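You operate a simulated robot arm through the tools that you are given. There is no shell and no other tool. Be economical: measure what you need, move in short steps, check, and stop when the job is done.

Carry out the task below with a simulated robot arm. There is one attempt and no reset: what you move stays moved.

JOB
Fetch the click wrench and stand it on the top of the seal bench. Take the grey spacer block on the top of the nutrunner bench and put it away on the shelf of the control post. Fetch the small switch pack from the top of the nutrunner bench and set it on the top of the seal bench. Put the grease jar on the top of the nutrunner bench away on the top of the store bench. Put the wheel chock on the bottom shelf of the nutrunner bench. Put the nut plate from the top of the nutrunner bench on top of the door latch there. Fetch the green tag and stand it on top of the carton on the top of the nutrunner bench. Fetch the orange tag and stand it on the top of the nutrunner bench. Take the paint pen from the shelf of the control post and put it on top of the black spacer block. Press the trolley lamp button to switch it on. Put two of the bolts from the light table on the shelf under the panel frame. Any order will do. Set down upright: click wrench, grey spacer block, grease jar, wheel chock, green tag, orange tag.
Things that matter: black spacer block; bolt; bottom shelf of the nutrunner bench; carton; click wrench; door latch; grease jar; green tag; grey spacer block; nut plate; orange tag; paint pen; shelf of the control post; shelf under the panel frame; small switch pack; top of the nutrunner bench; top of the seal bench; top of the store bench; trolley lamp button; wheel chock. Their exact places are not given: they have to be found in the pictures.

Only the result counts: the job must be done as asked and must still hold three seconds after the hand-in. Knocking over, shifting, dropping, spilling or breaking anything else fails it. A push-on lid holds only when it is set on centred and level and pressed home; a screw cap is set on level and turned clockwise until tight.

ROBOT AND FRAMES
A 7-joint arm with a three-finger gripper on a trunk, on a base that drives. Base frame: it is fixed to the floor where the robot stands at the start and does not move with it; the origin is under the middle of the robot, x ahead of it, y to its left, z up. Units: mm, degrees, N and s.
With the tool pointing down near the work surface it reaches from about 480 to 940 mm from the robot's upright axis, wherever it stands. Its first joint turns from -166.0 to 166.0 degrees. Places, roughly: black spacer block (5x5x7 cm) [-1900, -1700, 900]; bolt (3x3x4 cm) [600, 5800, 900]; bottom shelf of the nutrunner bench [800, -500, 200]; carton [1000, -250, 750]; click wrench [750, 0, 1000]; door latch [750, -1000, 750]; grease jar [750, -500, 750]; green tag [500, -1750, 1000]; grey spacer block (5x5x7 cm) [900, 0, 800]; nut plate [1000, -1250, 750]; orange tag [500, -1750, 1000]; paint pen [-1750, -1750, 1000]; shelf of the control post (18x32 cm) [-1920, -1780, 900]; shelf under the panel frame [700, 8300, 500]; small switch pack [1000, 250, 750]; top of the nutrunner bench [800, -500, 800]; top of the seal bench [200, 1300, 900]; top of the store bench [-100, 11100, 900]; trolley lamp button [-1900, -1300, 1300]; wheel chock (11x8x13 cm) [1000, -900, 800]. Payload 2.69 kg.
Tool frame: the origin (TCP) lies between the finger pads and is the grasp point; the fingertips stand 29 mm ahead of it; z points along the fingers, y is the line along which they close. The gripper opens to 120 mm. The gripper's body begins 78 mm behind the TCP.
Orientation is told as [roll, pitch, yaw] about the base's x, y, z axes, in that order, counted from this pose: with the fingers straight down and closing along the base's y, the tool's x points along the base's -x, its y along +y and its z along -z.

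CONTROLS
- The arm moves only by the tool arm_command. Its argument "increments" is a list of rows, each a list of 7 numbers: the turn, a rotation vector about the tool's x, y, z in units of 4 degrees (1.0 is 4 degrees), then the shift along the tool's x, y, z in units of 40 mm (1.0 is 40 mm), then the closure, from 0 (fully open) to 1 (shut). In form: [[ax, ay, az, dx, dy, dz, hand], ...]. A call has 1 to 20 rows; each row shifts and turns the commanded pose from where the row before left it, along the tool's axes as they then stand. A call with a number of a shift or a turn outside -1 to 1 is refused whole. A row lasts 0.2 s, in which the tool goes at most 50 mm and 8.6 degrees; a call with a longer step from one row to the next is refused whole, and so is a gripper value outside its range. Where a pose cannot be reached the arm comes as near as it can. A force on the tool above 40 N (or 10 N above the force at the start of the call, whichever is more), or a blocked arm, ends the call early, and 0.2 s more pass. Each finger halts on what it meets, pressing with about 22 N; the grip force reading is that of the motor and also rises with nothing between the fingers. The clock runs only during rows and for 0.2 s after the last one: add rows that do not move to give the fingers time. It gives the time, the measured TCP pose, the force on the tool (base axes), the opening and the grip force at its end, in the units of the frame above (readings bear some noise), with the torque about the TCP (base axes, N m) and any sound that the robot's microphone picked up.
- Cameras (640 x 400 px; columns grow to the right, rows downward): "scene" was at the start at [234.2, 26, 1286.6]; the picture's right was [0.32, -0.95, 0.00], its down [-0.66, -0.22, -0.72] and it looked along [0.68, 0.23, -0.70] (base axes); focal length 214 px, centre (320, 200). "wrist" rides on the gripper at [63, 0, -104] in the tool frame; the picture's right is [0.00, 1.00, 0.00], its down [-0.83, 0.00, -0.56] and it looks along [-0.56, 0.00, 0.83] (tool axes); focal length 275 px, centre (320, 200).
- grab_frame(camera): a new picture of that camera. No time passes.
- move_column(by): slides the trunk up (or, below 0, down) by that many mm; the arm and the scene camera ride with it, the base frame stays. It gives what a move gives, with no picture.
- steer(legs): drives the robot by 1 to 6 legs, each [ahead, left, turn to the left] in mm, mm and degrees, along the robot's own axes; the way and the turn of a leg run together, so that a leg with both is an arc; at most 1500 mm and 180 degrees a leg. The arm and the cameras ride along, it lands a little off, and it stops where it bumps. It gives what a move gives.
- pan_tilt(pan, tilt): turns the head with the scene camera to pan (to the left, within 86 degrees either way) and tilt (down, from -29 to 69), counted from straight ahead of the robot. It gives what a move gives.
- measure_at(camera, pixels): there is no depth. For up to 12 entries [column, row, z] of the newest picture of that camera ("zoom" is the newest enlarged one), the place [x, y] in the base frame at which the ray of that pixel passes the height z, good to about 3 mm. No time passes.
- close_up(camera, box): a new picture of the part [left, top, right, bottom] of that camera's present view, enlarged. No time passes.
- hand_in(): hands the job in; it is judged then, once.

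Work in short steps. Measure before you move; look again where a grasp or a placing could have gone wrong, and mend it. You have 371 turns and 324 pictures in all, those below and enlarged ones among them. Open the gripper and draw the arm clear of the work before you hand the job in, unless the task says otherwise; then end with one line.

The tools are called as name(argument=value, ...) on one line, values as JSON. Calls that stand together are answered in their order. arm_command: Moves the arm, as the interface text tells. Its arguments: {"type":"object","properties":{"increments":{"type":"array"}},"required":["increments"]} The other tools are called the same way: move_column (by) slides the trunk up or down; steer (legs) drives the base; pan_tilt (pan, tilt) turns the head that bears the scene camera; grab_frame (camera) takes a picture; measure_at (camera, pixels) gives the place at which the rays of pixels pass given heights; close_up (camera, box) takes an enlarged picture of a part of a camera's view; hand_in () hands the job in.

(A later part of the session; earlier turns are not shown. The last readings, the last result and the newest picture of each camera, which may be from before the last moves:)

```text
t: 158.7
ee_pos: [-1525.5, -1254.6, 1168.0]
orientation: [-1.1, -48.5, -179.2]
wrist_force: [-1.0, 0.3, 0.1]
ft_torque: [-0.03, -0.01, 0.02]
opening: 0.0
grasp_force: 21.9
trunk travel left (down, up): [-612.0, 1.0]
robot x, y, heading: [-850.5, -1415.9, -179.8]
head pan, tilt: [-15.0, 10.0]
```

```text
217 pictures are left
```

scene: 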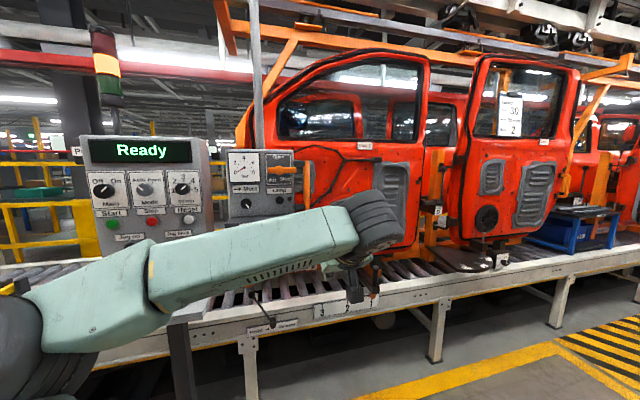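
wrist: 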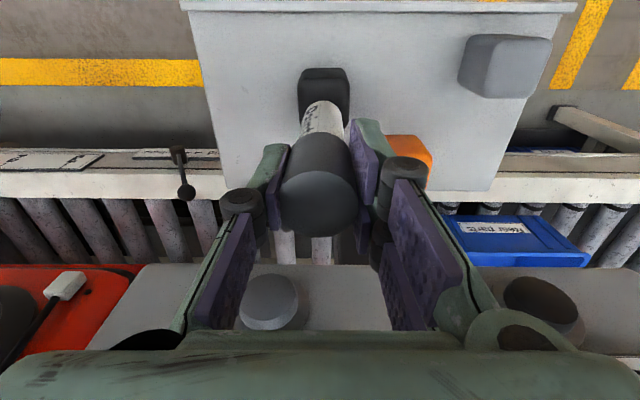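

arm_command(increments=[[0, -1, 0, -0.3, 0, 0, 1], [0, -1, 0, -0.3, 0, 0, 1], [0, -1, 0, -0.3, 0, 0, 1], [0, -1, 0, -0.3, 0, 0, 1], [0, -1, 0, -0.3, 0, 0, 1], [0, -1, 0, -0.3, 0, 0, 1], [0, -1, 0, -0.3, 0, 0, 1], [0, -1, 0, -0.3, 0, 0, 1], [0, -1, 0, -0.3, 0, 0, 1], [0, -1, 0, -0.3, 0, 0, 1], [0, -0.4, 0, 0, 0, 0, 1]])

grab_frame(camera="scene")

grab_frame(camera="wrist")

```text
t: 161.1
ee_pos: [-1572.3, -1255.1, 1274.3]
orientation: [-102.5, -89.2, -77.5]
wrist_force: [-0.6, -0.5, 0.0]
ft_torque: [0.01, 0.02, -0.02]
opening: 0.0
grasp_force: 21.8
trunk travel left (down, up): [-612.0, 1.0]
robot x, y, heading: [-848.6, -1413.2, -179.4]
head pan, tilt: [-15.0, 10.0]
```

```text
216 pictures are left
```

scene: 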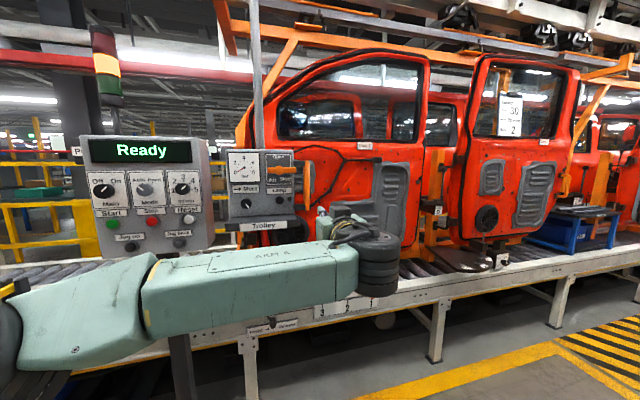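

```text
215 pictures are left
```

wrist: 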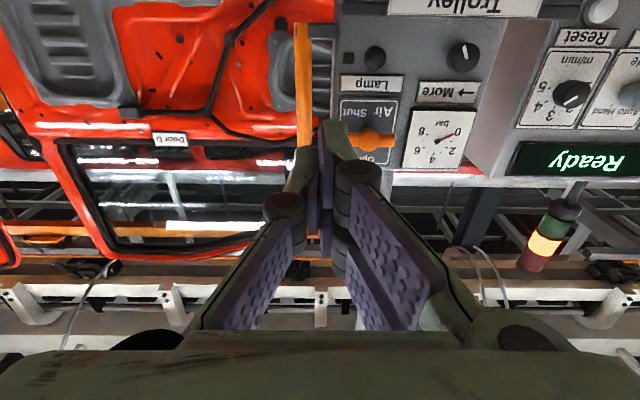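

close_up(camera="scene", box=[210, 140, 330, 240])

close_up(camera="wrist", box=[280, 0, 520, 150])

```text
4.00 times, centred on (270, 190) of scene
```

zoom: 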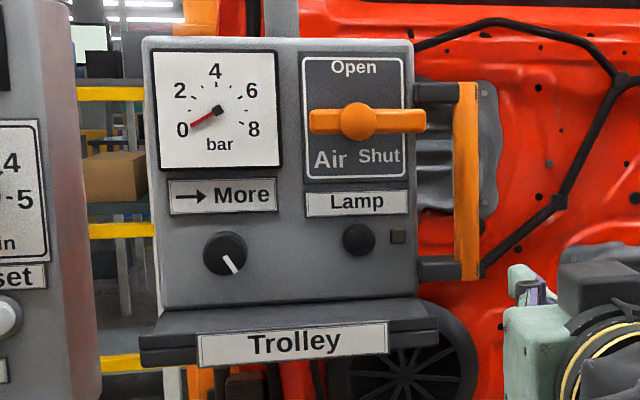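

```text
2.67 times, centred on (400, 75) of wrist
```

zoom: 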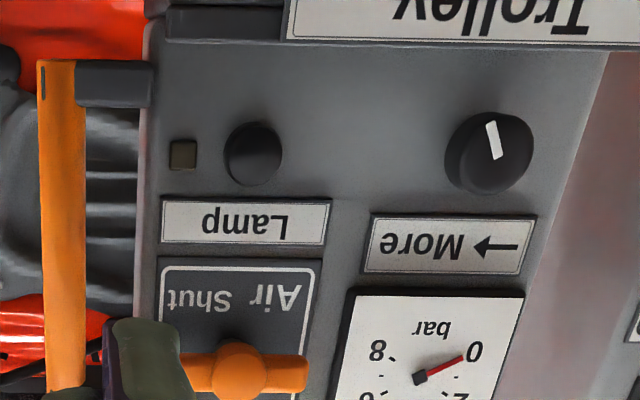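

measure_at(camera="zoom", pixels=[[256, 153, 1180], [256, 153, 1220], [256, 153, 1260]])

measure_at(camera="scene", pixels=[[299.5, 200, 1180], [299.5, 200, 1220], [299.5, 200, 1260]])

```text
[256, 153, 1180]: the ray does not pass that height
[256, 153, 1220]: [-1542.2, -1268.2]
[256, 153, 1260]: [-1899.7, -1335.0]
```

```text
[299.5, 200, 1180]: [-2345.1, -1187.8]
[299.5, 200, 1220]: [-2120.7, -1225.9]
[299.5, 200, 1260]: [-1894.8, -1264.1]
```

measure_at(camera="scene", pixels=[[338, 210, 1274], [338, 210, 1260], [299.5, 200, 1270], [299.5, 200, 1250], [250, 200, 1260]])

measure_at(camera="wrist", pixels=[[376, 57, 1250], [376, 57, 1260], [376, 57, 1270], [348, 58, 1260], [466, 57, 1260]])

```text
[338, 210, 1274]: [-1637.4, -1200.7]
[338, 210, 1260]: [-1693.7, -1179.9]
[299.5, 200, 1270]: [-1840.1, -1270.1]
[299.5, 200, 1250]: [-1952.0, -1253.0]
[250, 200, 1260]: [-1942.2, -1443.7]
```

```text
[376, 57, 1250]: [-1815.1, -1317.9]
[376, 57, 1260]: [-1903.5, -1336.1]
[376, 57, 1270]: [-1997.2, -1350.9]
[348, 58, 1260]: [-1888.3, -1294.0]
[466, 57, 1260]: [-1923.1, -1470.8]
```

The scene zoom box was widened (centre 270), so the lamp button is at scene pixel (279.5, 200); I re-measure.

measure_at(camera="scene", pixels=[[279.5, 200, 1270], [279.5, 200, 1260], [279.5, 200, 1250]])

```text
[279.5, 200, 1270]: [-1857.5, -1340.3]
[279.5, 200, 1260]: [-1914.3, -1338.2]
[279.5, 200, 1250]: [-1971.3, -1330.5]
```

Both cameras agree: button ≈ (-1905,-1337,1260). I align laterally and drive ahead 180 mm.

arm_command(increments=[[0, 0, 0, 0.2, 0.7, 0, 1], [0, 0, 0, 0.15, 0.7, 0, 1], [0, 0, 0, 0, 0.65, 0, 1], [0, 0, 0, 0, 0, 0, 1]])

steer(legs=[[200, 0, 0]])

grab_frame(camera="wrist")

grab_frame(camera="scene")

```text
t: 162.1
ee_pos: [-1573.4, -1338.2, 1259.3]
orientation: [-100.6, -89.4, -79.4]
wrist_force: [0.7, 0.6, 0.9]
ft_torque: [-0.02, 0.02, 0.0]
opening: 0.1
grasp_force: 22.0
trunk travel left (down, up): [-612.0, 1.0]
robot x, y, heading: [-848.7, -1411.7, -179.8]
head pan, tilt: [-15.0, 10.0]
```

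```text
t: 163.7
ee_pos: [-1771.5, -1340.0, 1259.6]
orientation: [-96.5, -89.4, -83.2]
wrist_force: [0.3, 0.1, -0.5]
ft_torque: [0.02, 0.0, 0.0]
opening: 0.1
grasp_force: 22.0
trunk travel left (down, up): [-612.0, 1.0]
robot x, y, heading: [-1045.9, -1412.7, -179.6]
head pan, tilt: [-15.0, 10.0]
```

```text
212 pictures are left
```

wrist: 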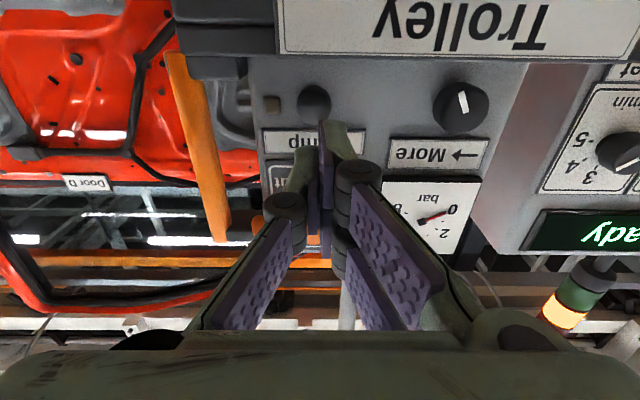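

```text
211 pictures are left
```

scene: 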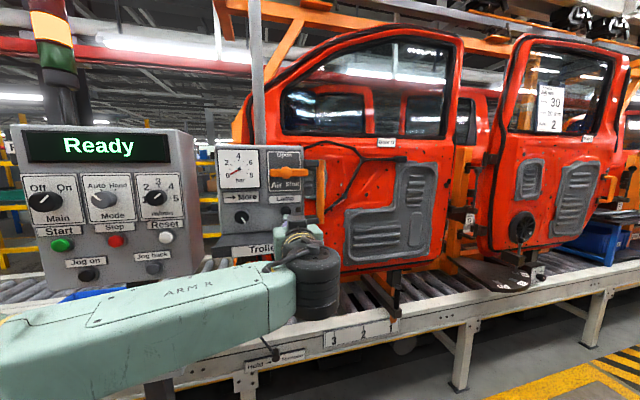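

arm_command(increments=[[0, 0, 0, 0.05, -0.12, 0.5, 1], [0, 0, 0, 0, 0, 0.7, 1], [0, 0, 0, 0, 0, 0.6, 1], [0, 0, 0, 0, 0, 0, 1]])

grab_frame(camera="wrist")

```text
t: 164.7
ee_pos: [-1843.5, -1335.5, 1257.6]
orientation: [-102.5, -89.2, -77.3]
wrist_force: [0.7, 0.1, 0.6]
ft_torque: [-0.01, 0.01, 0.02]
opening: 0.0
grasp_force: 22.5
trunk travel left (down, up): [-612.0, 1.0]
robot x, y, heading: [-1049.9, -1415.4, -179.6]
head pan, tilt: [-15.0, 10.0]
```

```text
210 pictures are left
```

wrist: 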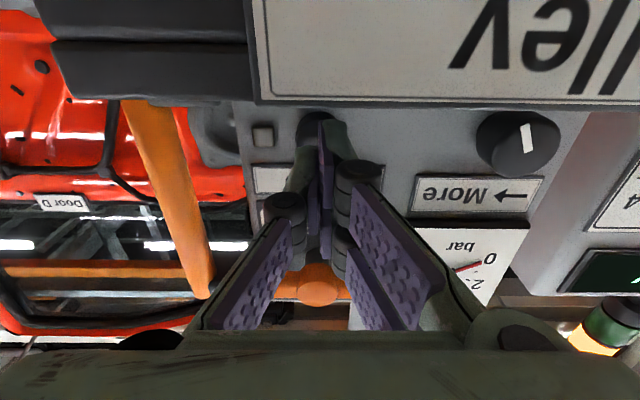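

Lined up. I press forward in 4 mm steps.

arm_command(increments=[[0, 0, 0, 0, 0, 0.2, 1], [0, 0, 0, 0, 0, 0.2, 1], [0, 0, 0, 0, 0, 0.1, 1], [0, 0, 0, 0, 0, 0.1, 1], [0, 0, 0, 0, 0, 0.1, 1]])

grab_frame(camera="wrist")

```text
t: 165.9
ee_pos: [-1871.3, -1334.5, 1257.6]
orientation: [-101.1, -89.4, -78.7]
wrist_force: [-1.0, -0.5, -1.0]
ft_torque: [0.04, 0.03, -0.02]
opening: 0.0
grasp_force: 22.2
trunk travel left (down, up): [-612.0, 1.0]
robot x, y, heading: [-1052.2, -1415.9, -179.7]
head pan, tilt: [-15.0, 10.0]
```

```text
209 pictures are left
```

wrist: 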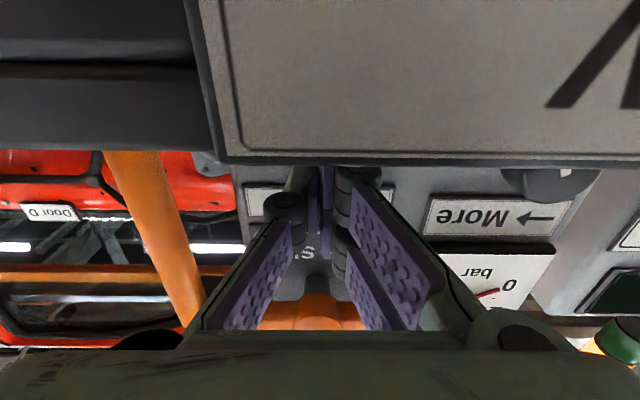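

arm_command(increments=[[0, 0, 0, 0, 0, 0.08, 1], [0, 0, 0, 0, 0, 0.08, 1], [0, 0, 0, 0, 0, 0.08, 1], [0, 0, 0, 0, 0, 0.08, 1]])

```text
t: 166.9
ee_pos: [-1882.9, -1336.7, 1257.0]
orientation: [-102.8, -89.4, -76.9]
wrist_force: [2.6, -0.3, -0.4]
ft_torque: [-0.05, -0.04, 0.01]
opening: 6.0
grasp_force: 28.2
trunk travel left (down, up): [-612.0, 1.0]
robot x, y, heading: [-1050.2, -1418.1, -179.8]
head pan, tilt: [-15.0, 10.0]
```

The fingers were nudged apart 6 mm while pressing with 2.6 N; I look.

close_up(camera="scene", box=[190, 140, 350, 240])

close_up(camera="wrist", box=[220, 120, 420, 245])

```text
4.00 times, centred on (270, 190) of scene
```

zoom: 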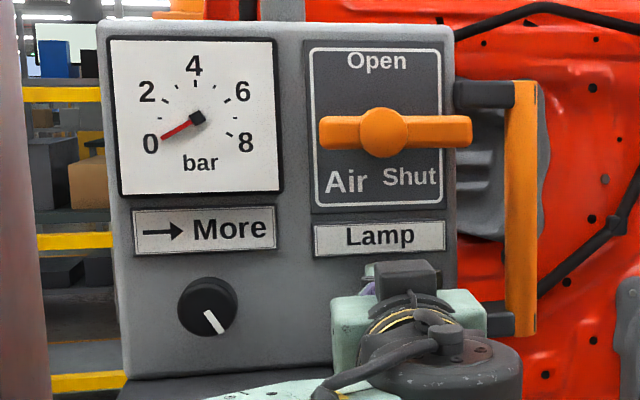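

```text
3.20 times, centred on (320, 182) of wrist
```

zoom: 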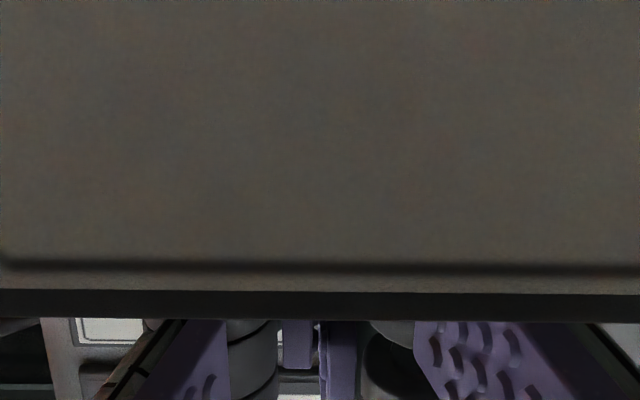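

The seam between fingers met the button; I back off, shift 5 mm so one fingertip meets it squarely, and press again.

arm_command(increments=[[0, 0, 0, 0, 0, -0.4, 1], [0, 0, 0, 0, 0, 0, 1], [0, 0, 0, 0, 0.14, 0, 1], [0, 0, 0, 0, 0, 0.15, 1], [0, 0, 0, 0, 0, 0.15, 1], [0, 0, 0, 0, 0, 0.07, 1], [0, 0, 0, 0, 0, 0.07, 1], [0, 0, 0, 0, 0, 0.07, 1]])

grab_frame(camera="scene")

```text
t: 168.7
ee_pos: [-1886.1, -1341.6, 1258.1]
orientation: [-98.3, -89.3, -81.5]
wrist_force: [14.5, -2.0, -4.4]
ft_torque: [0.02, -0.16, 0.09]
opening: 6.1
grasp_force: 28.8
trunk travel left (down, up): [-612.0, 1.0]
robot x, y, heading: [-1051.9, -1416.7, -179.5]
head pan, tilt: [-15.0, 10.0]
heard: click
```

```text
206 pictures are left
```

scene: 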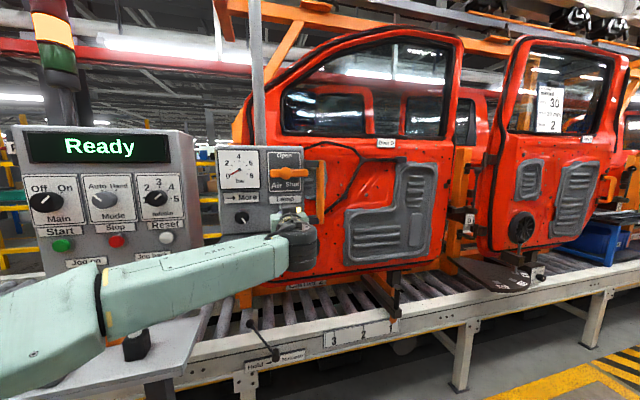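

A click was heard. I back off straight and check the lamp indicator.

arm_command(increments=[[0, 0, 0, 0, 0, -0.3, 1], [0, 0, 0, 0, 0, -0.7, 1], [0, 0, 0, 0, 0, -1, 1], [0, 0, 0, 0, 0, -1, 1], [0, 0, 0, 0, 0, -1, 1], [0, 0, 0, 0, 0, -1, 1]])

steer(legs=[[-300, 0, 0]])

pan_tilt(pan=5, tilt=15)

grab_frame(camera="scene")

grab_frame(camera="wrist")

```text
t: 170.3
ee_pos: [-1678.1, -1295.0, 1253.0]
orientation: [-55.7, -89.2, -130.6]
wrist_force: [0.8, -0.5, 0.3]
ft_torque: [-0.01, 0.01, 0.0]
opening: 0.1
grasp_force: 28.9
trunk travel left (down, up): [-612.0, 1.0]
robot x, y, heading: [-1046.6, -1416.2, -179.3]
head pan, tilt: [-15.0, 10.0]
stopped in row 6: the arm was blocked; the commanded pose is now the measured one
```

```text
t: 172.3
ee_pos: [-1376.2, -1294.1, 1254.4]
orientation: [-59.8, -89.2, -126.6]
wrist_force: [0.1, -0.4, 0.2]
ft_torque: [0.02, 0.02, 0.0]
opening: 0.1
grasp_force: 28.5
trunk travel left (down, up): [-612.0, 1.0]
robot x, y, heading: [-750.2, -1412.4, -179.2]
head pan, tilt: [-15.0, 10.0]
```

```text
t: 173.2
ee_pos: [-1376.2, -1293.4, 1253.1]
orientation: [-59.5, -89.1, -126.8]
wrist_force: [0.3, 0.4, -0.7]
ft_torque: [-0.02, 0.01, 0.02]
opening: 0.1
grasp_force: 28.5
trunk travel left (down, up): [-612.0, 1.0]
robot x, y, heading: [-747.4, -1410.5, -179.5]
head pan, tilt: [5.0, 15.0]
```

```text
205 pictures are left
```

scene: 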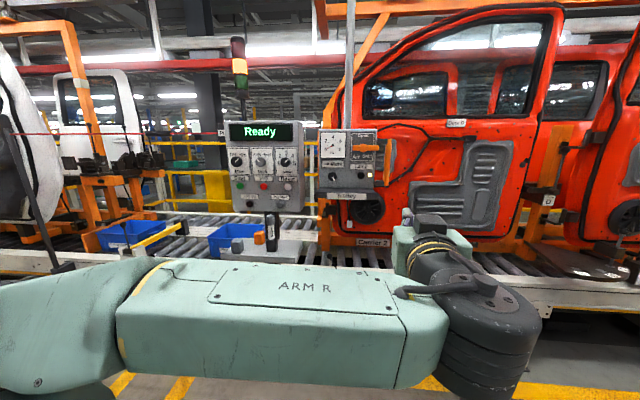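

```text
204 pictures are left
```

wrist: 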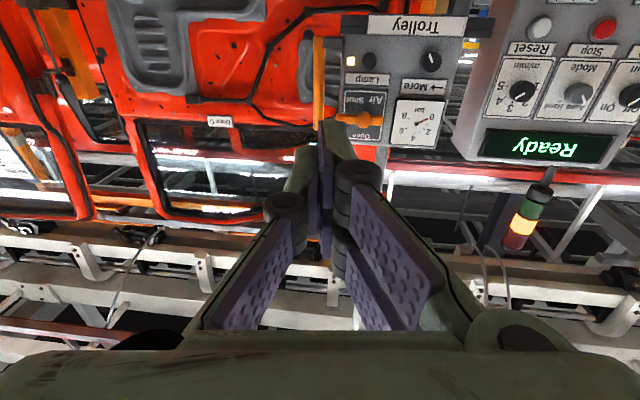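

Indicator is lit. I check the shelf items are undisturbed.

close_up(camera="scene", box=[200, 120, 400, 260])

```text
2.86 times, centred on (300, 190) of scene
```

zoom: 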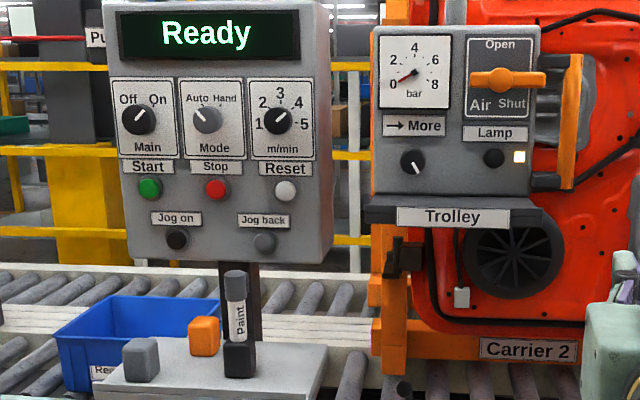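

All good there. I rotate the tool back to pointing down.

arm_command(increments=[[0, 1, 0, 0.3, 0, 0, 1], [0, 1, 0, 0.3, 0, 0, 1], [0, 1, 0, 0.3, 0, 0, 1], [0, 1, 0, 0.3, 0, 0, 1], [0, 1, 0, 0.3, 0, 0, 1], [0, 1, 0, 0.3, 0, 0, 1], [0, 1, 0, 0.3, 0, 0, 1], [0, 1, 0, 0.3, 0, 0, 1], [0, 1, 0, 0.3, 0, 0, 1], [0, 1, 0, 0.3, 0, 0, 1], [0, 1, 0, 0.2, 0, 0, 1], [0, 1, 0, 0.2, 0, 0, 1], [0, 1, 0, 0.2, 0, 0, 1], [0, 1, 0, 0.2, 0, 0, 1], [0, 1, 0, 0.2, 0, 0, 1], [0, 1, 0, 0, 0, 0, 1], [0, 1, 0, 0, 0, 0, 1], [0, 1, 0, 0, 0, 0, 1], [0, 1, 0, 0, 0, 0, 1], [0, 1, 0, 0, 0, 0, 1]])

arm_command(increments=[[0, 1, 0, 0, 0, 0, 0.5], [0, 1, 0, 0, 0, 0, 0], [0, 0.3, 0, 0, 0, 0, 0], [0, 0, 0, 0, 0, 0, 0]])

```text
t: 177.4
ee_pos: [-1310.0, -1299.0, 1115.4]
orientation: [-0.7, -9.5, 173.8]
wrist_force: [-0.9, -0.3, -0.3]
ft_torque: [0.02, 0.0, -0.01]
opening: 0.0
grasp_force: 28.6
trunk travel left (down, up): [-612.0, 1.0]
robot x, y, heading: [-745.9, -1410.2, -179.5]
head pan, tilt: [5.0, 15.0]
```

```text
t: 178.4
ee_pos: [-1310.4, -1298.6, 1116.0]
orientation: [-0.7, -0.3, 173.7]
wrist_force: [0.1, 0.4, -0.4]
ft_torque: [0.0, 0.03, -0.01]
opening: 71.3
grasp_force: 0.0
trunk travel left (down, up): [-612.0, 1.0]
robot x, y, heading: [-748.3, -1413.0, -179.2]
head pan, tilt: [5.0, 15.0]
```

I straighten the wrist, turn to face the nutrunner bench's right part and drive nearer.

arm_command(increments=[[0, 0, -0.9, 0, 0, 0, 0], [0, 0, -0.85, 0, 0, 0, 0], [0, 0, 0, 0, 0, 0, 0]])

steer(legs=[[0, 0, -180], [550, 350, 0]])

pan_tilt(pan=-10, tilt=35)

grab_frame(camera="scene")

```text
t: 179.2
ee_pos: [-1311.1, -1299.6, 1115.1]
orientation: [-0.7, -0.3, -179.3]
wrist_force: [0.2, 0.0, 0.4]
ft_torque: [-0.03, 0.01, 0.0]
opening: 119.7
grasp_force: 0.1
trunk travel left (down, up): [-612.0, 1.0]
robot x, y, heading: [-745.2, -1415.9, -179.4]
head pan, tilt: [5.0, 15.0]
```

```text
t: 190.3
ee_pos: [363.3, -1156.8, 1114.0]
orientation: [-0.8, -0.2, 1.6]
wrist_force: [-0.3, -0.3, 0.3]
ft_torque: [0.0, 0.0, 0.02]
opening: 120.1
grasp_force: 0.1
trunk travel left (down, up): [-612.0, 1.0]
robot x, y, heading: [-200.2, -1048.9, 1.5]
head pan, tilt: [5.0, 15.0]
```

```text
t: 191.2
ee_pos: [362.1, -1156.2, 1115.9]
orientation: [-0.8, -0.3, 1.6]
wrist_force: [-0.3, 0.8, 0.1]
ft_torque: [-0.01, -0.04, 0.0]
opening: 120.0
grasp_force: 0.1
trunk travel left (down, up): [-612.0, 1.0]
robot x, y, heading: [-197.9, -1051.1, 1.4]
head pan, tilt: [-10.0, 35.0]
```

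```text
202 pictures are left
```

scene: 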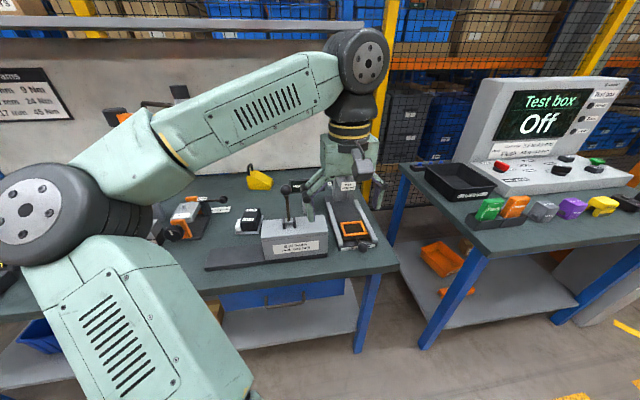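

close_up(camera="scene", box=[170, 150, 410, 280])

close_up(camera="scene", box=[420, 120, 640, 260])

grab_frame(camera="wrist")

```text
2.67 times, centred on (290, 215) of scene
```

zoom: 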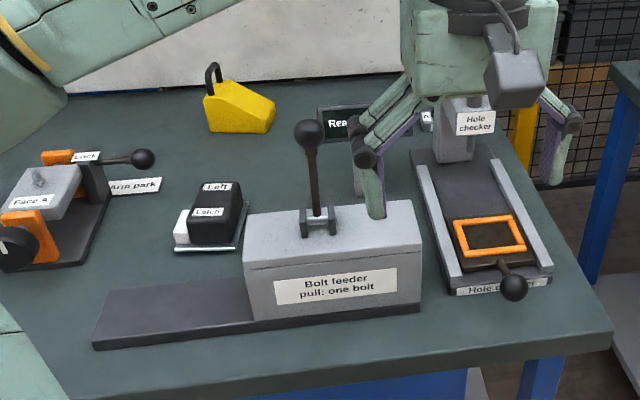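

```text
2.86 times, centred on (530, 190) of scene
```

zoom: 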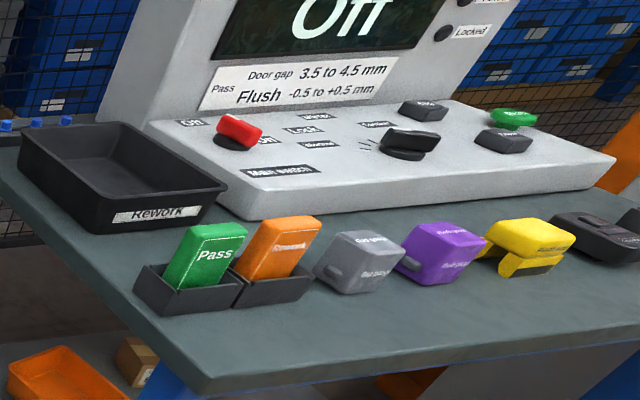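

```text
199 pictures are left
```

wrist: 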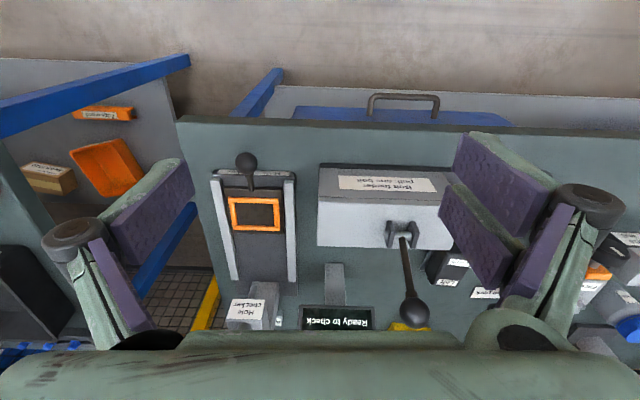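

I drive closer (250 mm) to view the back of the bench for the nut plate and chock.

steer(legs=[[270, 0, -1.5]])

pan_tilt(pan=-5, tilt=35)

arm_command(increments=[[0, 0, 0, -1, 0, 0, 0], [0, 0, 0, -1, 0, 0, 0], [0, 0, 0, -1, 0, 0, 0], [0, 0, 0, 0, 0, 0, 0]])

grab_frame(camera="wrist")

grab_frame(camera="scene")

```text
t: 193.1
ee_pos: [631.4, -1167.8, 1114.3]
orientation: [-0.8, -0.3, 0.3]
wrist_force: [-0.3, -0.2, -0.1]
ft_torque: [-0.02, -0.01, 0.0]
opening: 119.9
grasp_force: 0.0
trunk travel left (down, up): [-612.0, 1.0]
robot x, y, heading: [68.4, -1052.3, -0.1]
head pan, tilt: [-10.0, 35.0]
```

```text
t: 193.7
ee_pos: [632.0, -1167.3, 1115.1]
orientation: [-0.8, -0.4, 0.3]
wrist_force: [0.3, -0.6, 0.5]
ft_torque: [0.0, 0.01, -0.02]
opening: 119.9
grasp_force: 0.0
trunk travel left (down, up): [-612.0, 1.0]
robot x, y, heading: [70.9, -1048.6, 0.0]
head pan, tilt: [-5.0, 35.0]
```

```text
t: 194.7
ee_pos: [753.1, -1166.8, 1115.1]
orientation: [-0.7, -0.2, 0.3]
wrist_force: [0.0, -0.8, -0.4]
ft_torque: [0.01, 0.0, 0.05]
opening: 120.0
grasp_force: 0.0
trunk travel left (down, up): [-612.0, 1.0]
robot x, y, heading: [71.8, -1051.0, -0.1]
head pan, tilt: [-5.0, 35.0]
```

```text
198 pictures are left
```

wrist: 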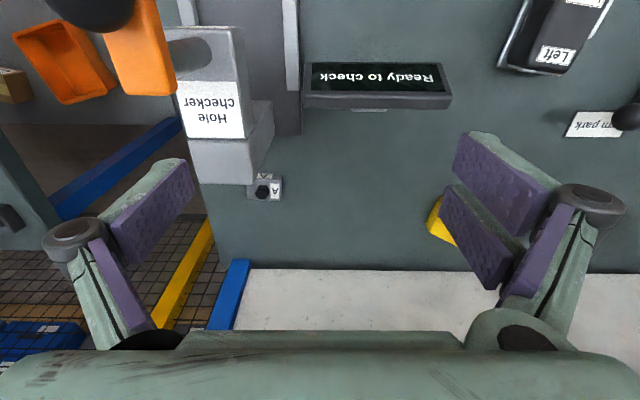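

```text
197 pictures are left
```

scene: 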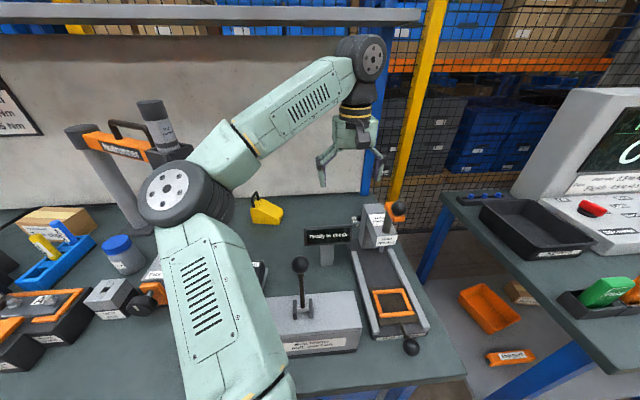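

close_up(camera="wrist", box=[180, 120, 340, 220])

measure_at(camera="wrist", pixels=[[265, 188, 810], [265, 188, 820], [247, 188, 810], [283, 188, 810], [265, 176, 810], [265, 200, 810], [440, 220, 850]])

```text
4.00 times, centred on (260, 170) of wrist
```

zoom: 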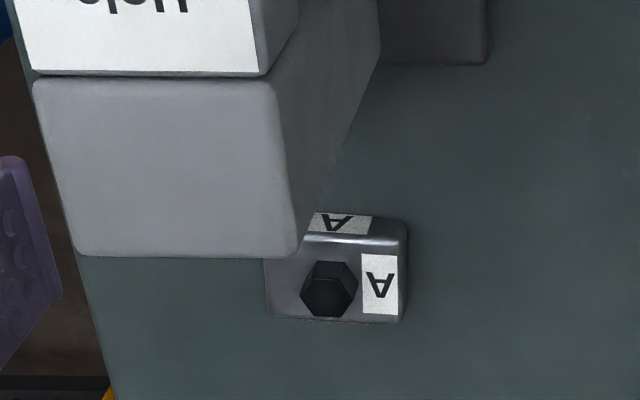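

```text
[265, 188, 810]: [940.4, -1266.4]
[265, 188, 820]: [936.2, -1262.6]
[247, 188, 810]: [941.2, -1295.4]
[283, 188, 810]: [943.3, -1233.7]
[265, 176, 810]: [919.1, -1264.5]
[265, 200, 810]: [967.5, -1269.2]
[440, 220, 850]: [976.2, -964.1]
```

The nut plate sits right behind the hole checker's column. I retract a little, strafe right 170 mm, and look again from farther forward.

arm_command(increments=[[0, 0, 0, 1, 1, 0, 0], [0, 0, 0, 1, 1, 0, 0], [0, 0, 0, 0.8, 0, 0, 0]])

close_up(camera="scene", box=[280, 180, 460, 370])

```text
refused: row 1 steps farther than a row can; nothing moved
```

```text
2.11 times, centred on (370, 275) of scene
```

zoom: 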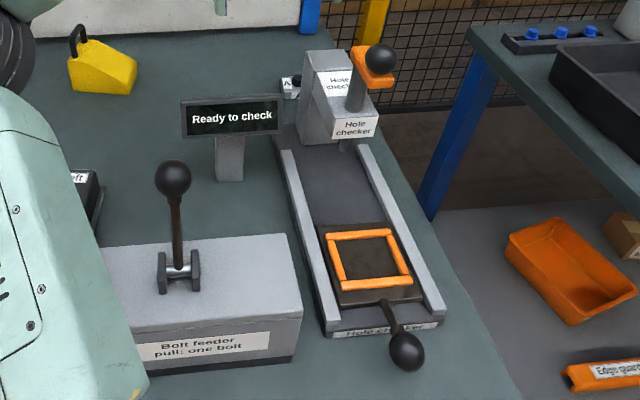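

arm_command(increments=[[0, 0, 0, -0.8, 0.5, 0, 0], [0, 0, 0, -0.8, 0.5, 0, 0], [0, 0, 0, -0.8, 0.5, 0, 0], [0, 0, 0, -0.8, 0, 0, 0], [0, 0, 0, -0.6, 0, 0, 0], [0, 0, 0, 0, 0, 0, 0]])

grab_frame(camera="wrist")

```text
t: 196.1
ee_pos: [904.8, -1106.5, 1115.0]
orientation: [-0.7, -0.2, 0.1]
wrist_force: [-0.6, 0.4, 0.1]
ft_torque: [0.0, 0.0, 0.0]
opening: 119.9
grasp_force: 0.1
trunk travel left (down, up): [-612.0, 1.0]
robot x, y, heading: [68.9, -1046.3, -0.4]
head pan, tilt: [-5.0, 35.0]
```

```text
194 pictures are left
```

wrist: 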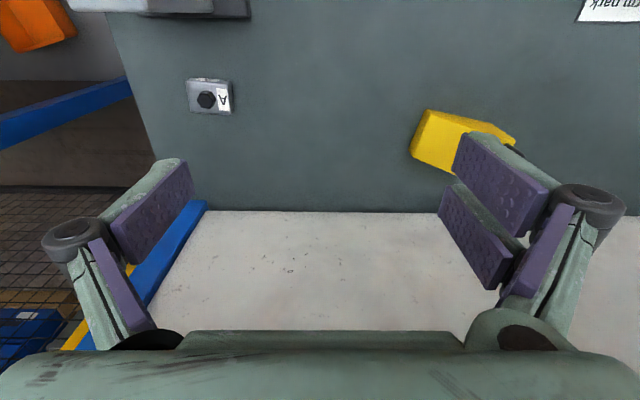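

close_up(camera="wrist", box=[130, 0, 290, 130])

measure_at(camera="zoom", pixels=[[258, 255, 815], [395, 262, 815], [225, 320, 800]])

```text
3.08 times, centred on (210, 65) of wrist
```

zoom: 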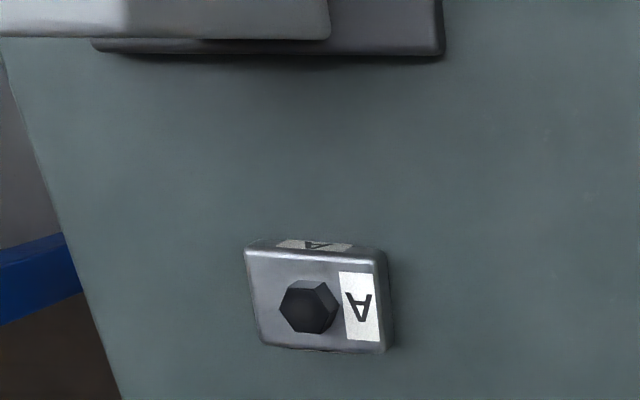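

```text
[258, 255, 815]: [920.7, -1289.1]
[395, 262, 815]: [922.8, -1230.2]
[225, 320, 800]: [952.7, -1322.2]
```

measure_at(camera="zoom", pixels=[[246, 252, 820], [388, 255, 820], [390, 350, 820], [263, 345, 820], [310, 305, 835], [240, 245, 800], [300, 35, 900], [300, 35, 850], [95, 50, 810], [440, 60, 810]])

```text
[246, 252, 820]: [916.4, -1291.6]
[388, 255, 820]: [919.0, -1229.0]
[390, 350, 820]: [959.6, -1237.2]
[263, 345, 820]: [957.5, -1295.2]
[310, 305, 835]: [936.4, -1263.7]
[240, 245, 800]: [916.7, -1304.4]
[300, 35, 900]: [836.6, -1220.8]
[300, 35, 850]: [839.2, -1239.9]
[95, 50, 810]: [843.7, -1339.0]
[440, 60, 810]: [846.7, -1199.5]
```

Nut plate centre (938,-1263), ~60×42 mm, clear of the column by 70 mm. I move over it and descend partway.

arm_command(increments=[[0, 0, 0, -0.4, -0.9, 0, 0.15], [0, 0, 0, -0.4, -1, 0, 0.15], [0, 0, 0, 0, -1, 0.3, 0.15], [0, 0, 0, 0, -1, 0.5, 0.15], [0, 0, 0, 0, 0, 1, 0.15], [0, 0, 0, 0, 0, 1, 0.15], [0, 0, 0, 0, 0, 1, 0.15], [0, 0, 0, 0, 0, 1, 0.15], [0, 0, 0, 0, 0, 0.4, 0.15], [0, 0, 0, 0, 0, 0, 0.15]])

grab_frame(camera="wrist")

```text
t: 198.3
ee_pos: [926.2, -1265.7, 918.2]
orientation: [-0.8, -0.9, 0.1]
wrist_force: [-0.1, 0.4, 0.1]
ft_torque: [0.0, -0.01, 0.02]
opening: 102.1
grasp_force: 0.2
out of reach, approached as far as the arm can: row 2, 4
trunk travel left (down, up): [-612.0, 1.0]
robot x, y, heading: [73.5, -1048.2, -0.0]
head pan, tilt: [-5.0, 35.0]
```

```text
192 pictures are left
```

wrist: 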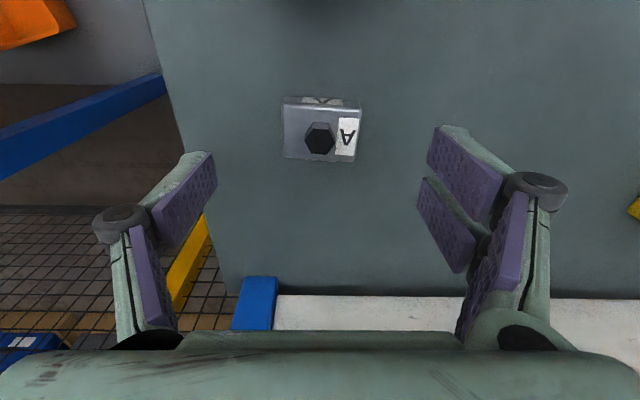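

measure_at(camera="wrist", pixels=[[283, 106, 820], [360, 108, 820], [284, 158, 820], [356, 160, 820], [320, 138, 830]])

arm_command(increments=[[0, 0, 0, -0.2, 0, 0.8, 0.3], [0, 0, 0, -0.1, 0, 0.8, 0.3], [0, 0, 0, 0, 0, 0.2, 0.3], [0, 0, 0, 0, 0, 0, 0.3]])

grab_frame(camera="wrist")

```text
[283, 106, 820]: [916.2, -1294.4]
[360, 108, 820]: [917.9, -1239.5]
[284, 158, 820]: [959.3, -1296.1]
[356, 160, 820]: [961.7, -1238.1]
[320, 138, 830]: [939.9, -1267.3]
```

```text
t: 199.5
ee_pos: [946.9, -1259.4, 896.1]
orientation: [-0.6, -4.9, 0.4]
wrist_force: [-0.2, 0.1, -0.5]
ft_torque: [0.0, -0.01, 0.03]
opening: 83.9
grasp_force: 0.1
trunk travel left (down, up): [-612.0, 1.0]
robot x, y, heading: [69.8, -1045.2, 0.2]
head pan, tilt: [-5.0, 35.0]
stopped in row 4: the arm was blocked; the commanded pose is now the measured one
```

```text
191 pictures are left
```

wrist: 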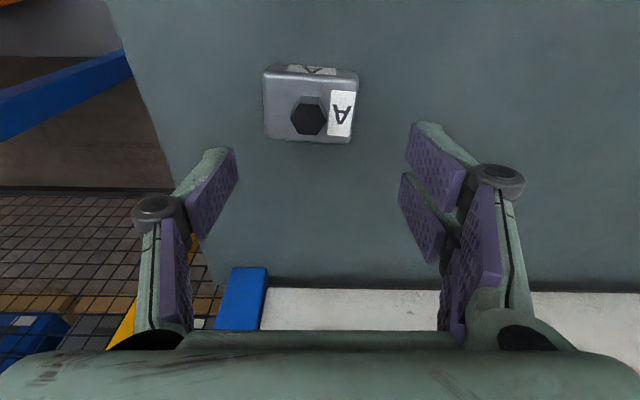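

Blocked at z 896 with slight tilt — something on the hand touches. I raise and look.

grab_frame(camera="scene")

```text
190 pictures are left
```

scene: 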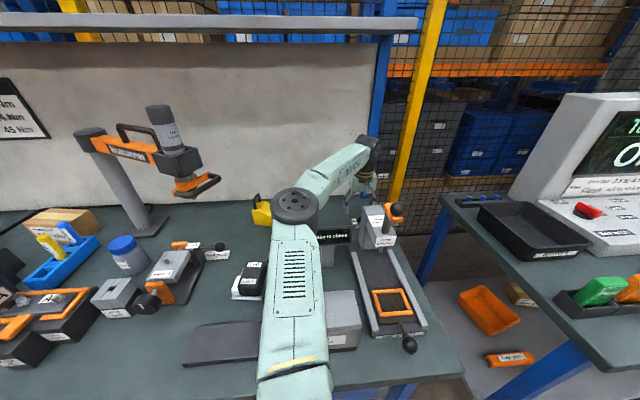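

The extended upper arm is low over the bolt feeder lever. I raise straight up and inspect the lever.

arm_command(increments=[[0, 0, 0, 0, 0, -0.8, 0.2], [0, 0, 0, 0, 0, -1, 0.2], [0, 0, 0, 0, 0, -1, 0.2], [0, 0, 0, 0.5, 0, -1, 0.2], [0, 0, 0, 0.9, 0, -0.5, 0], [0, 0, 0, 1, 0.3, 0, 0], [0, 0, 0, 1, 0.3, 0, 0], [0, 0, 0, 1, 0.3, 0, 0]])

grab_frame(camera="scene")

```text
t: 201.3
ee_pos: [764.9, -1224.9, 1028.1]
orientation: [-0.6, -2.8, 0.3]
wrist_force: [-0.9, 0.8, 0.1]
ft_torque: [-0.03, 0.01, -0.01]
opening: 120.0
grasp_force: 0.1
trunk travel left (down, up): [-612.0, 1.0]
robot x, y, heading: [67.1, -1047.1, 0.1]
head pan, tilt: [-5.0, 35.0]
```

```text
189 pictures are left
```

scene: 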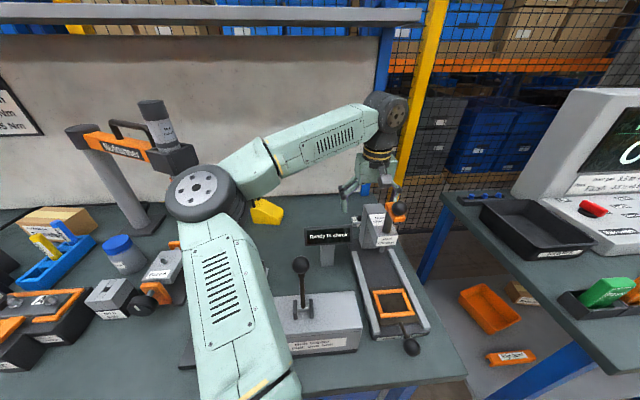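

Lever looks unchanged. I raise the tool, retract, and move the base to about (130,-1240).

arm_command(increments=[[0, 0.6, 0, 0, 0, -1, 0], [0, 0, 0, 0, 0, -1, 0], [0, 0, 0, 0.5, 0, -0.5, 0], [0, 0, 0, 1, 0.2, 0, 0], [0, 0, 0, 1, 0.2, 0, 0], [0, 0, 0, 1, 0.2, 0, 0]])

steer(legs=[[60, -190, 0]])

grab_frame(camera="scene")

grab_frame(camera="wrist")

```text
t: 202.7
ee_pos: [622.3, -1200.6, 1127.7]
orientation: [-0.6, -0.4, 0.3]
wrist_force: [-0.1, -0.2, -0.8]
ft_torque: [-0.01, -0.02, -0.03]
opening: 120.1
grasp_force: 0.0
trunk travel left (down, up): [-612.0, 1.0]
robot x, y, heading: [67.3, -1048.0, -0.2]
head pan, tilt: [-5.0, 35.0]
```

```text
t: 204.8
ee_pos: [684.2, -1392.4, 1128.2]
orientation: [-0.7, -0.4, 0.3]
wrist_force: [0.7, -0.1, 0.2]
ft_torque: [0.05, -0.03, -0.01]
opening: 120.1
grasp_force: 0.1
trunk travel left (down, up): [-612.0, 1.0]
robot x, y, heading: [127.3, -1239.4, 0.0]
head pan, tilt: [-5.0, 35.0]
```

```text
188 pictures are left
```

scene: 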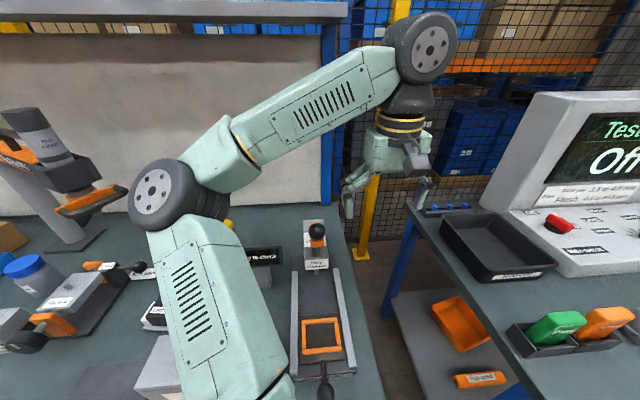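

```text
187 pictures are left
```

wrist: 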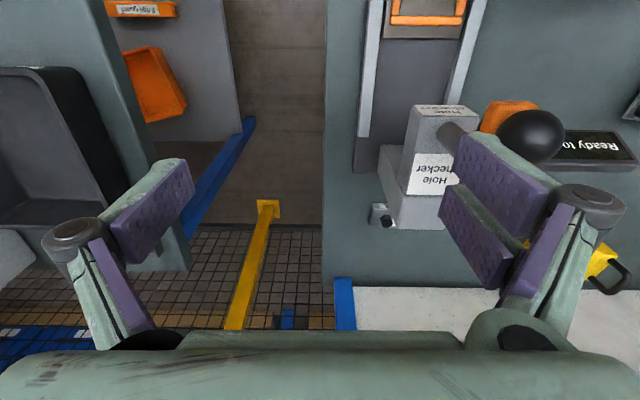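

measure_at(camera="wrist", pixels=[[532, 137, 1000], [532, 137, 1030], [532, 137, 1060], [382, 213, 820], [432, 120, 900], [430, 190, 900]])

measure_at(camera="scene", pixels=[[317, 233, 1000], [317, 233, 1030], [317, 233, 1060], [317, 233, 950]])

close_up(camera="scene", box=[240, 190, 400, 290])

```text
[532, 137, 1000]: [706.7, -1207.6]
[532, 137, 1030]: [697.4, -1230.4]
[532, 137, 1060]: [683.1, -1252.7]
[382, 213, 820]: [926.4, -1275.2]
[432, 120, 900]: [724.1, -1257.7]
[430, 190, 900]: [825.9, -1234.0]
```

```text
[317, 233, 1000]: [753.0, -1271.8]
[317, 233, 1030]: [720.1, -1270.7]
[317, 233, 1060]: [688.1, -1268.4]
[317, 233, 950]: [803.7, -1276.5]
```

```text
4.00 times, centred on (320, 240) of scene
```

zoom: 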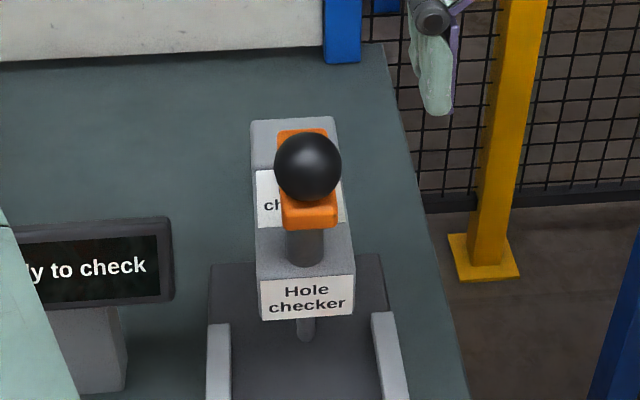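

The checker's knob is at ≈(690,-1263,1060). From this closer base I extend stepwise toward the plate at height, then look.

arm_command(increments=[[0, 0, 0, -1, 0, 0, 0.2], [0, 0, 0, -1, 0, 0, 0.2], [0, 0, 0, -1, 0, 0, 0.2], [0, 0, 0, -1, 0, 0, 0.2], [0, 0, 0, -1, 0, 0, 0.2], [0, 0, 0, -1, 0.3, 0, 0.2], [0, 0, 0, -0.3, 1, 0.2, 0.2], [0, 0, 0, 0, 1, 0.2, 0.2], [0, 0, 0, 0, 0.9, 0.2, 0.2], [0, 0, 0, 0, 0, 0.3, 0.2], [0, 0, 0, 0, 0, 0.3, 0.2], [0, 0, 0, 0, 0, 0, 0.2]])

grab_frame(camera="scene")

grab_frame(camera="wrist")

```text
t: 207.4
ee_pos: [934.5, -1262.1, 1080.7]
orientation: [-0.6, -0.4, 0.3]
wrist_force: [-0.3, 0.5, -0.9]
ft_torque: [-0.02, 0.0, -0.02]
opening: 96.0
grasp_force: 0.1
trunk travel left (down, up): [-612.0, 1.0]
robot x, y, heading: [130.9, -1237.5, -0.0]
head pan, tilt: [-5.0, 35.0]
```

```text
185 pictures are left
```

scene: 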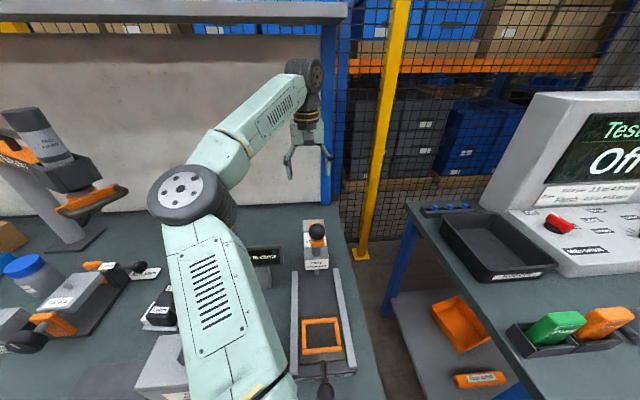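

```text
184 pictures are left
```

wrist: 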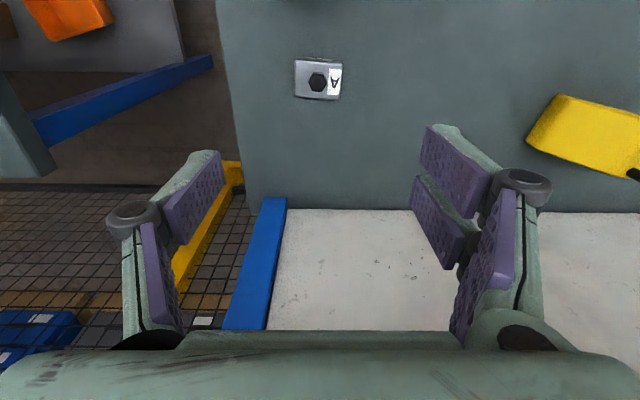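

arm_command(increments=[[0, 0, 0, 0, 0, 0.9, 0.25], [0, 0, 0, 0, 0, 0.9, 0.25], [0, 0, 0, 0, 0, 0.9, 0.25], [0, 0, 0, 0, 0, 0.9, 0.25], [0, 0, 0, 0, 0, 0.8, 0.25], [0, 0, 0, 0, 0, 0, 0.25]])

grab_frame(camera="wrist")

grab_frame(camera="scene")

```text
t: 208.8
ee_pos: [936.0, -1264.5, 905.2]
orientation: [-0.6, -0.4, 0.3]
wrist_force: [0.1, -0.2, 0.6]
ft_torque: [-0.04, -0.04, -0.03]
opening: 90.1
grasp_force: 0.0
trunk travel left (down, up): [-612.0, 1.0]
robot x, y, heading: [128.7, -1238.7, -0.0]
head pan, tilt: [-5.0, 35.0]
```

```text
183 pictures are left
```

wrist: 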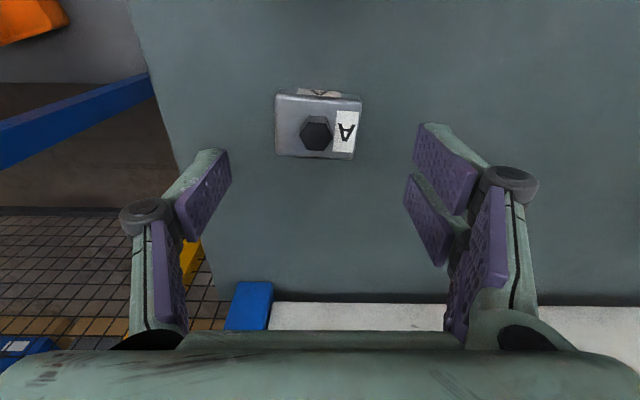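

```text
182 pictures are left
```

scene: 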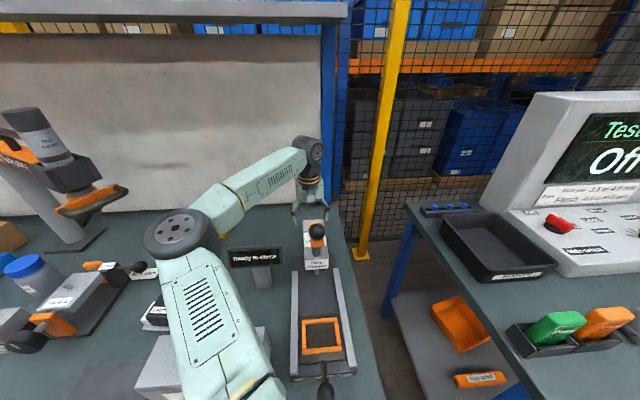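

arm_command(increments=[[0, 0, 0, -0.05, -0.05, 0.8, 0.25], [0, 0, 0, 0, 0, 0.6, 0.25], [0, 0, 0, 0, 0, 0.3, 0.25], [0, 0, 0, 0, 0, 0.1, 0.25], [0, 0, 0, 0, 0, 0, 0.25]])

grab_frame(camera="wrist")

```text
t: 210.0
ee_pos: [938.5, -1277.3, 843.4]
orientation: [0.7, -1.5, -0.3]
wrist_force: [0.6, -0.2, -0.1]
ft_torque: [0.0, -0.01, 0.02]
opening: 89.8
grasp_force: 0.0
trunk travel left (down, up): [-612.0, 1.0]
robot x, y, heading: [130.3, -1240.3, -0.1]
head pan, tilt: [-5.0, 35.0]
```

```text
181 pictures are left
```

wrist: 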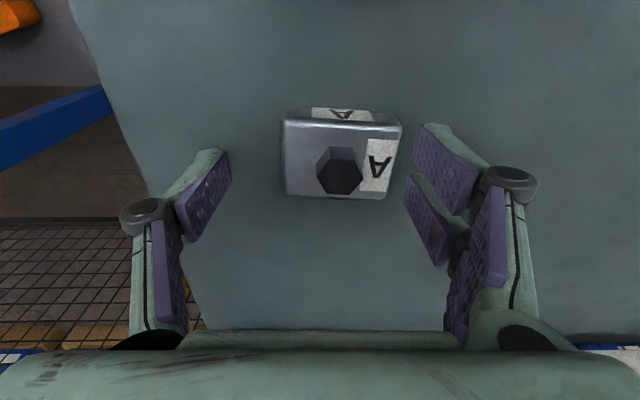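

The arm is displaced (y −11, z +10 from commanded): a link is touching something. I look at the scene.

grab_frame(camera="scene")

close_up(camera="scene", box=[120, 180, 360, 330])

```text
180 pictures are left
```

scene: 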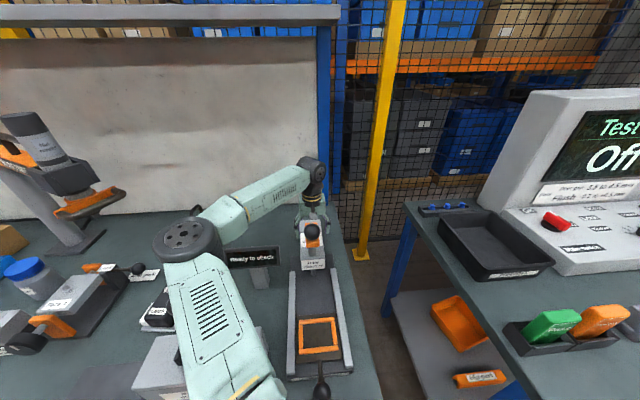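

```text
2.67 times, centred on (240, 255) of scene
```

zoom: 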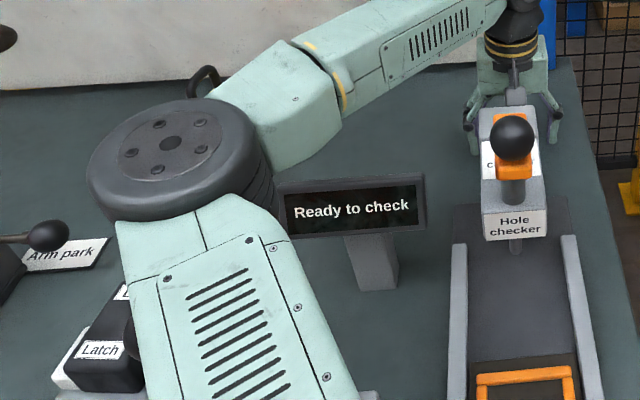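

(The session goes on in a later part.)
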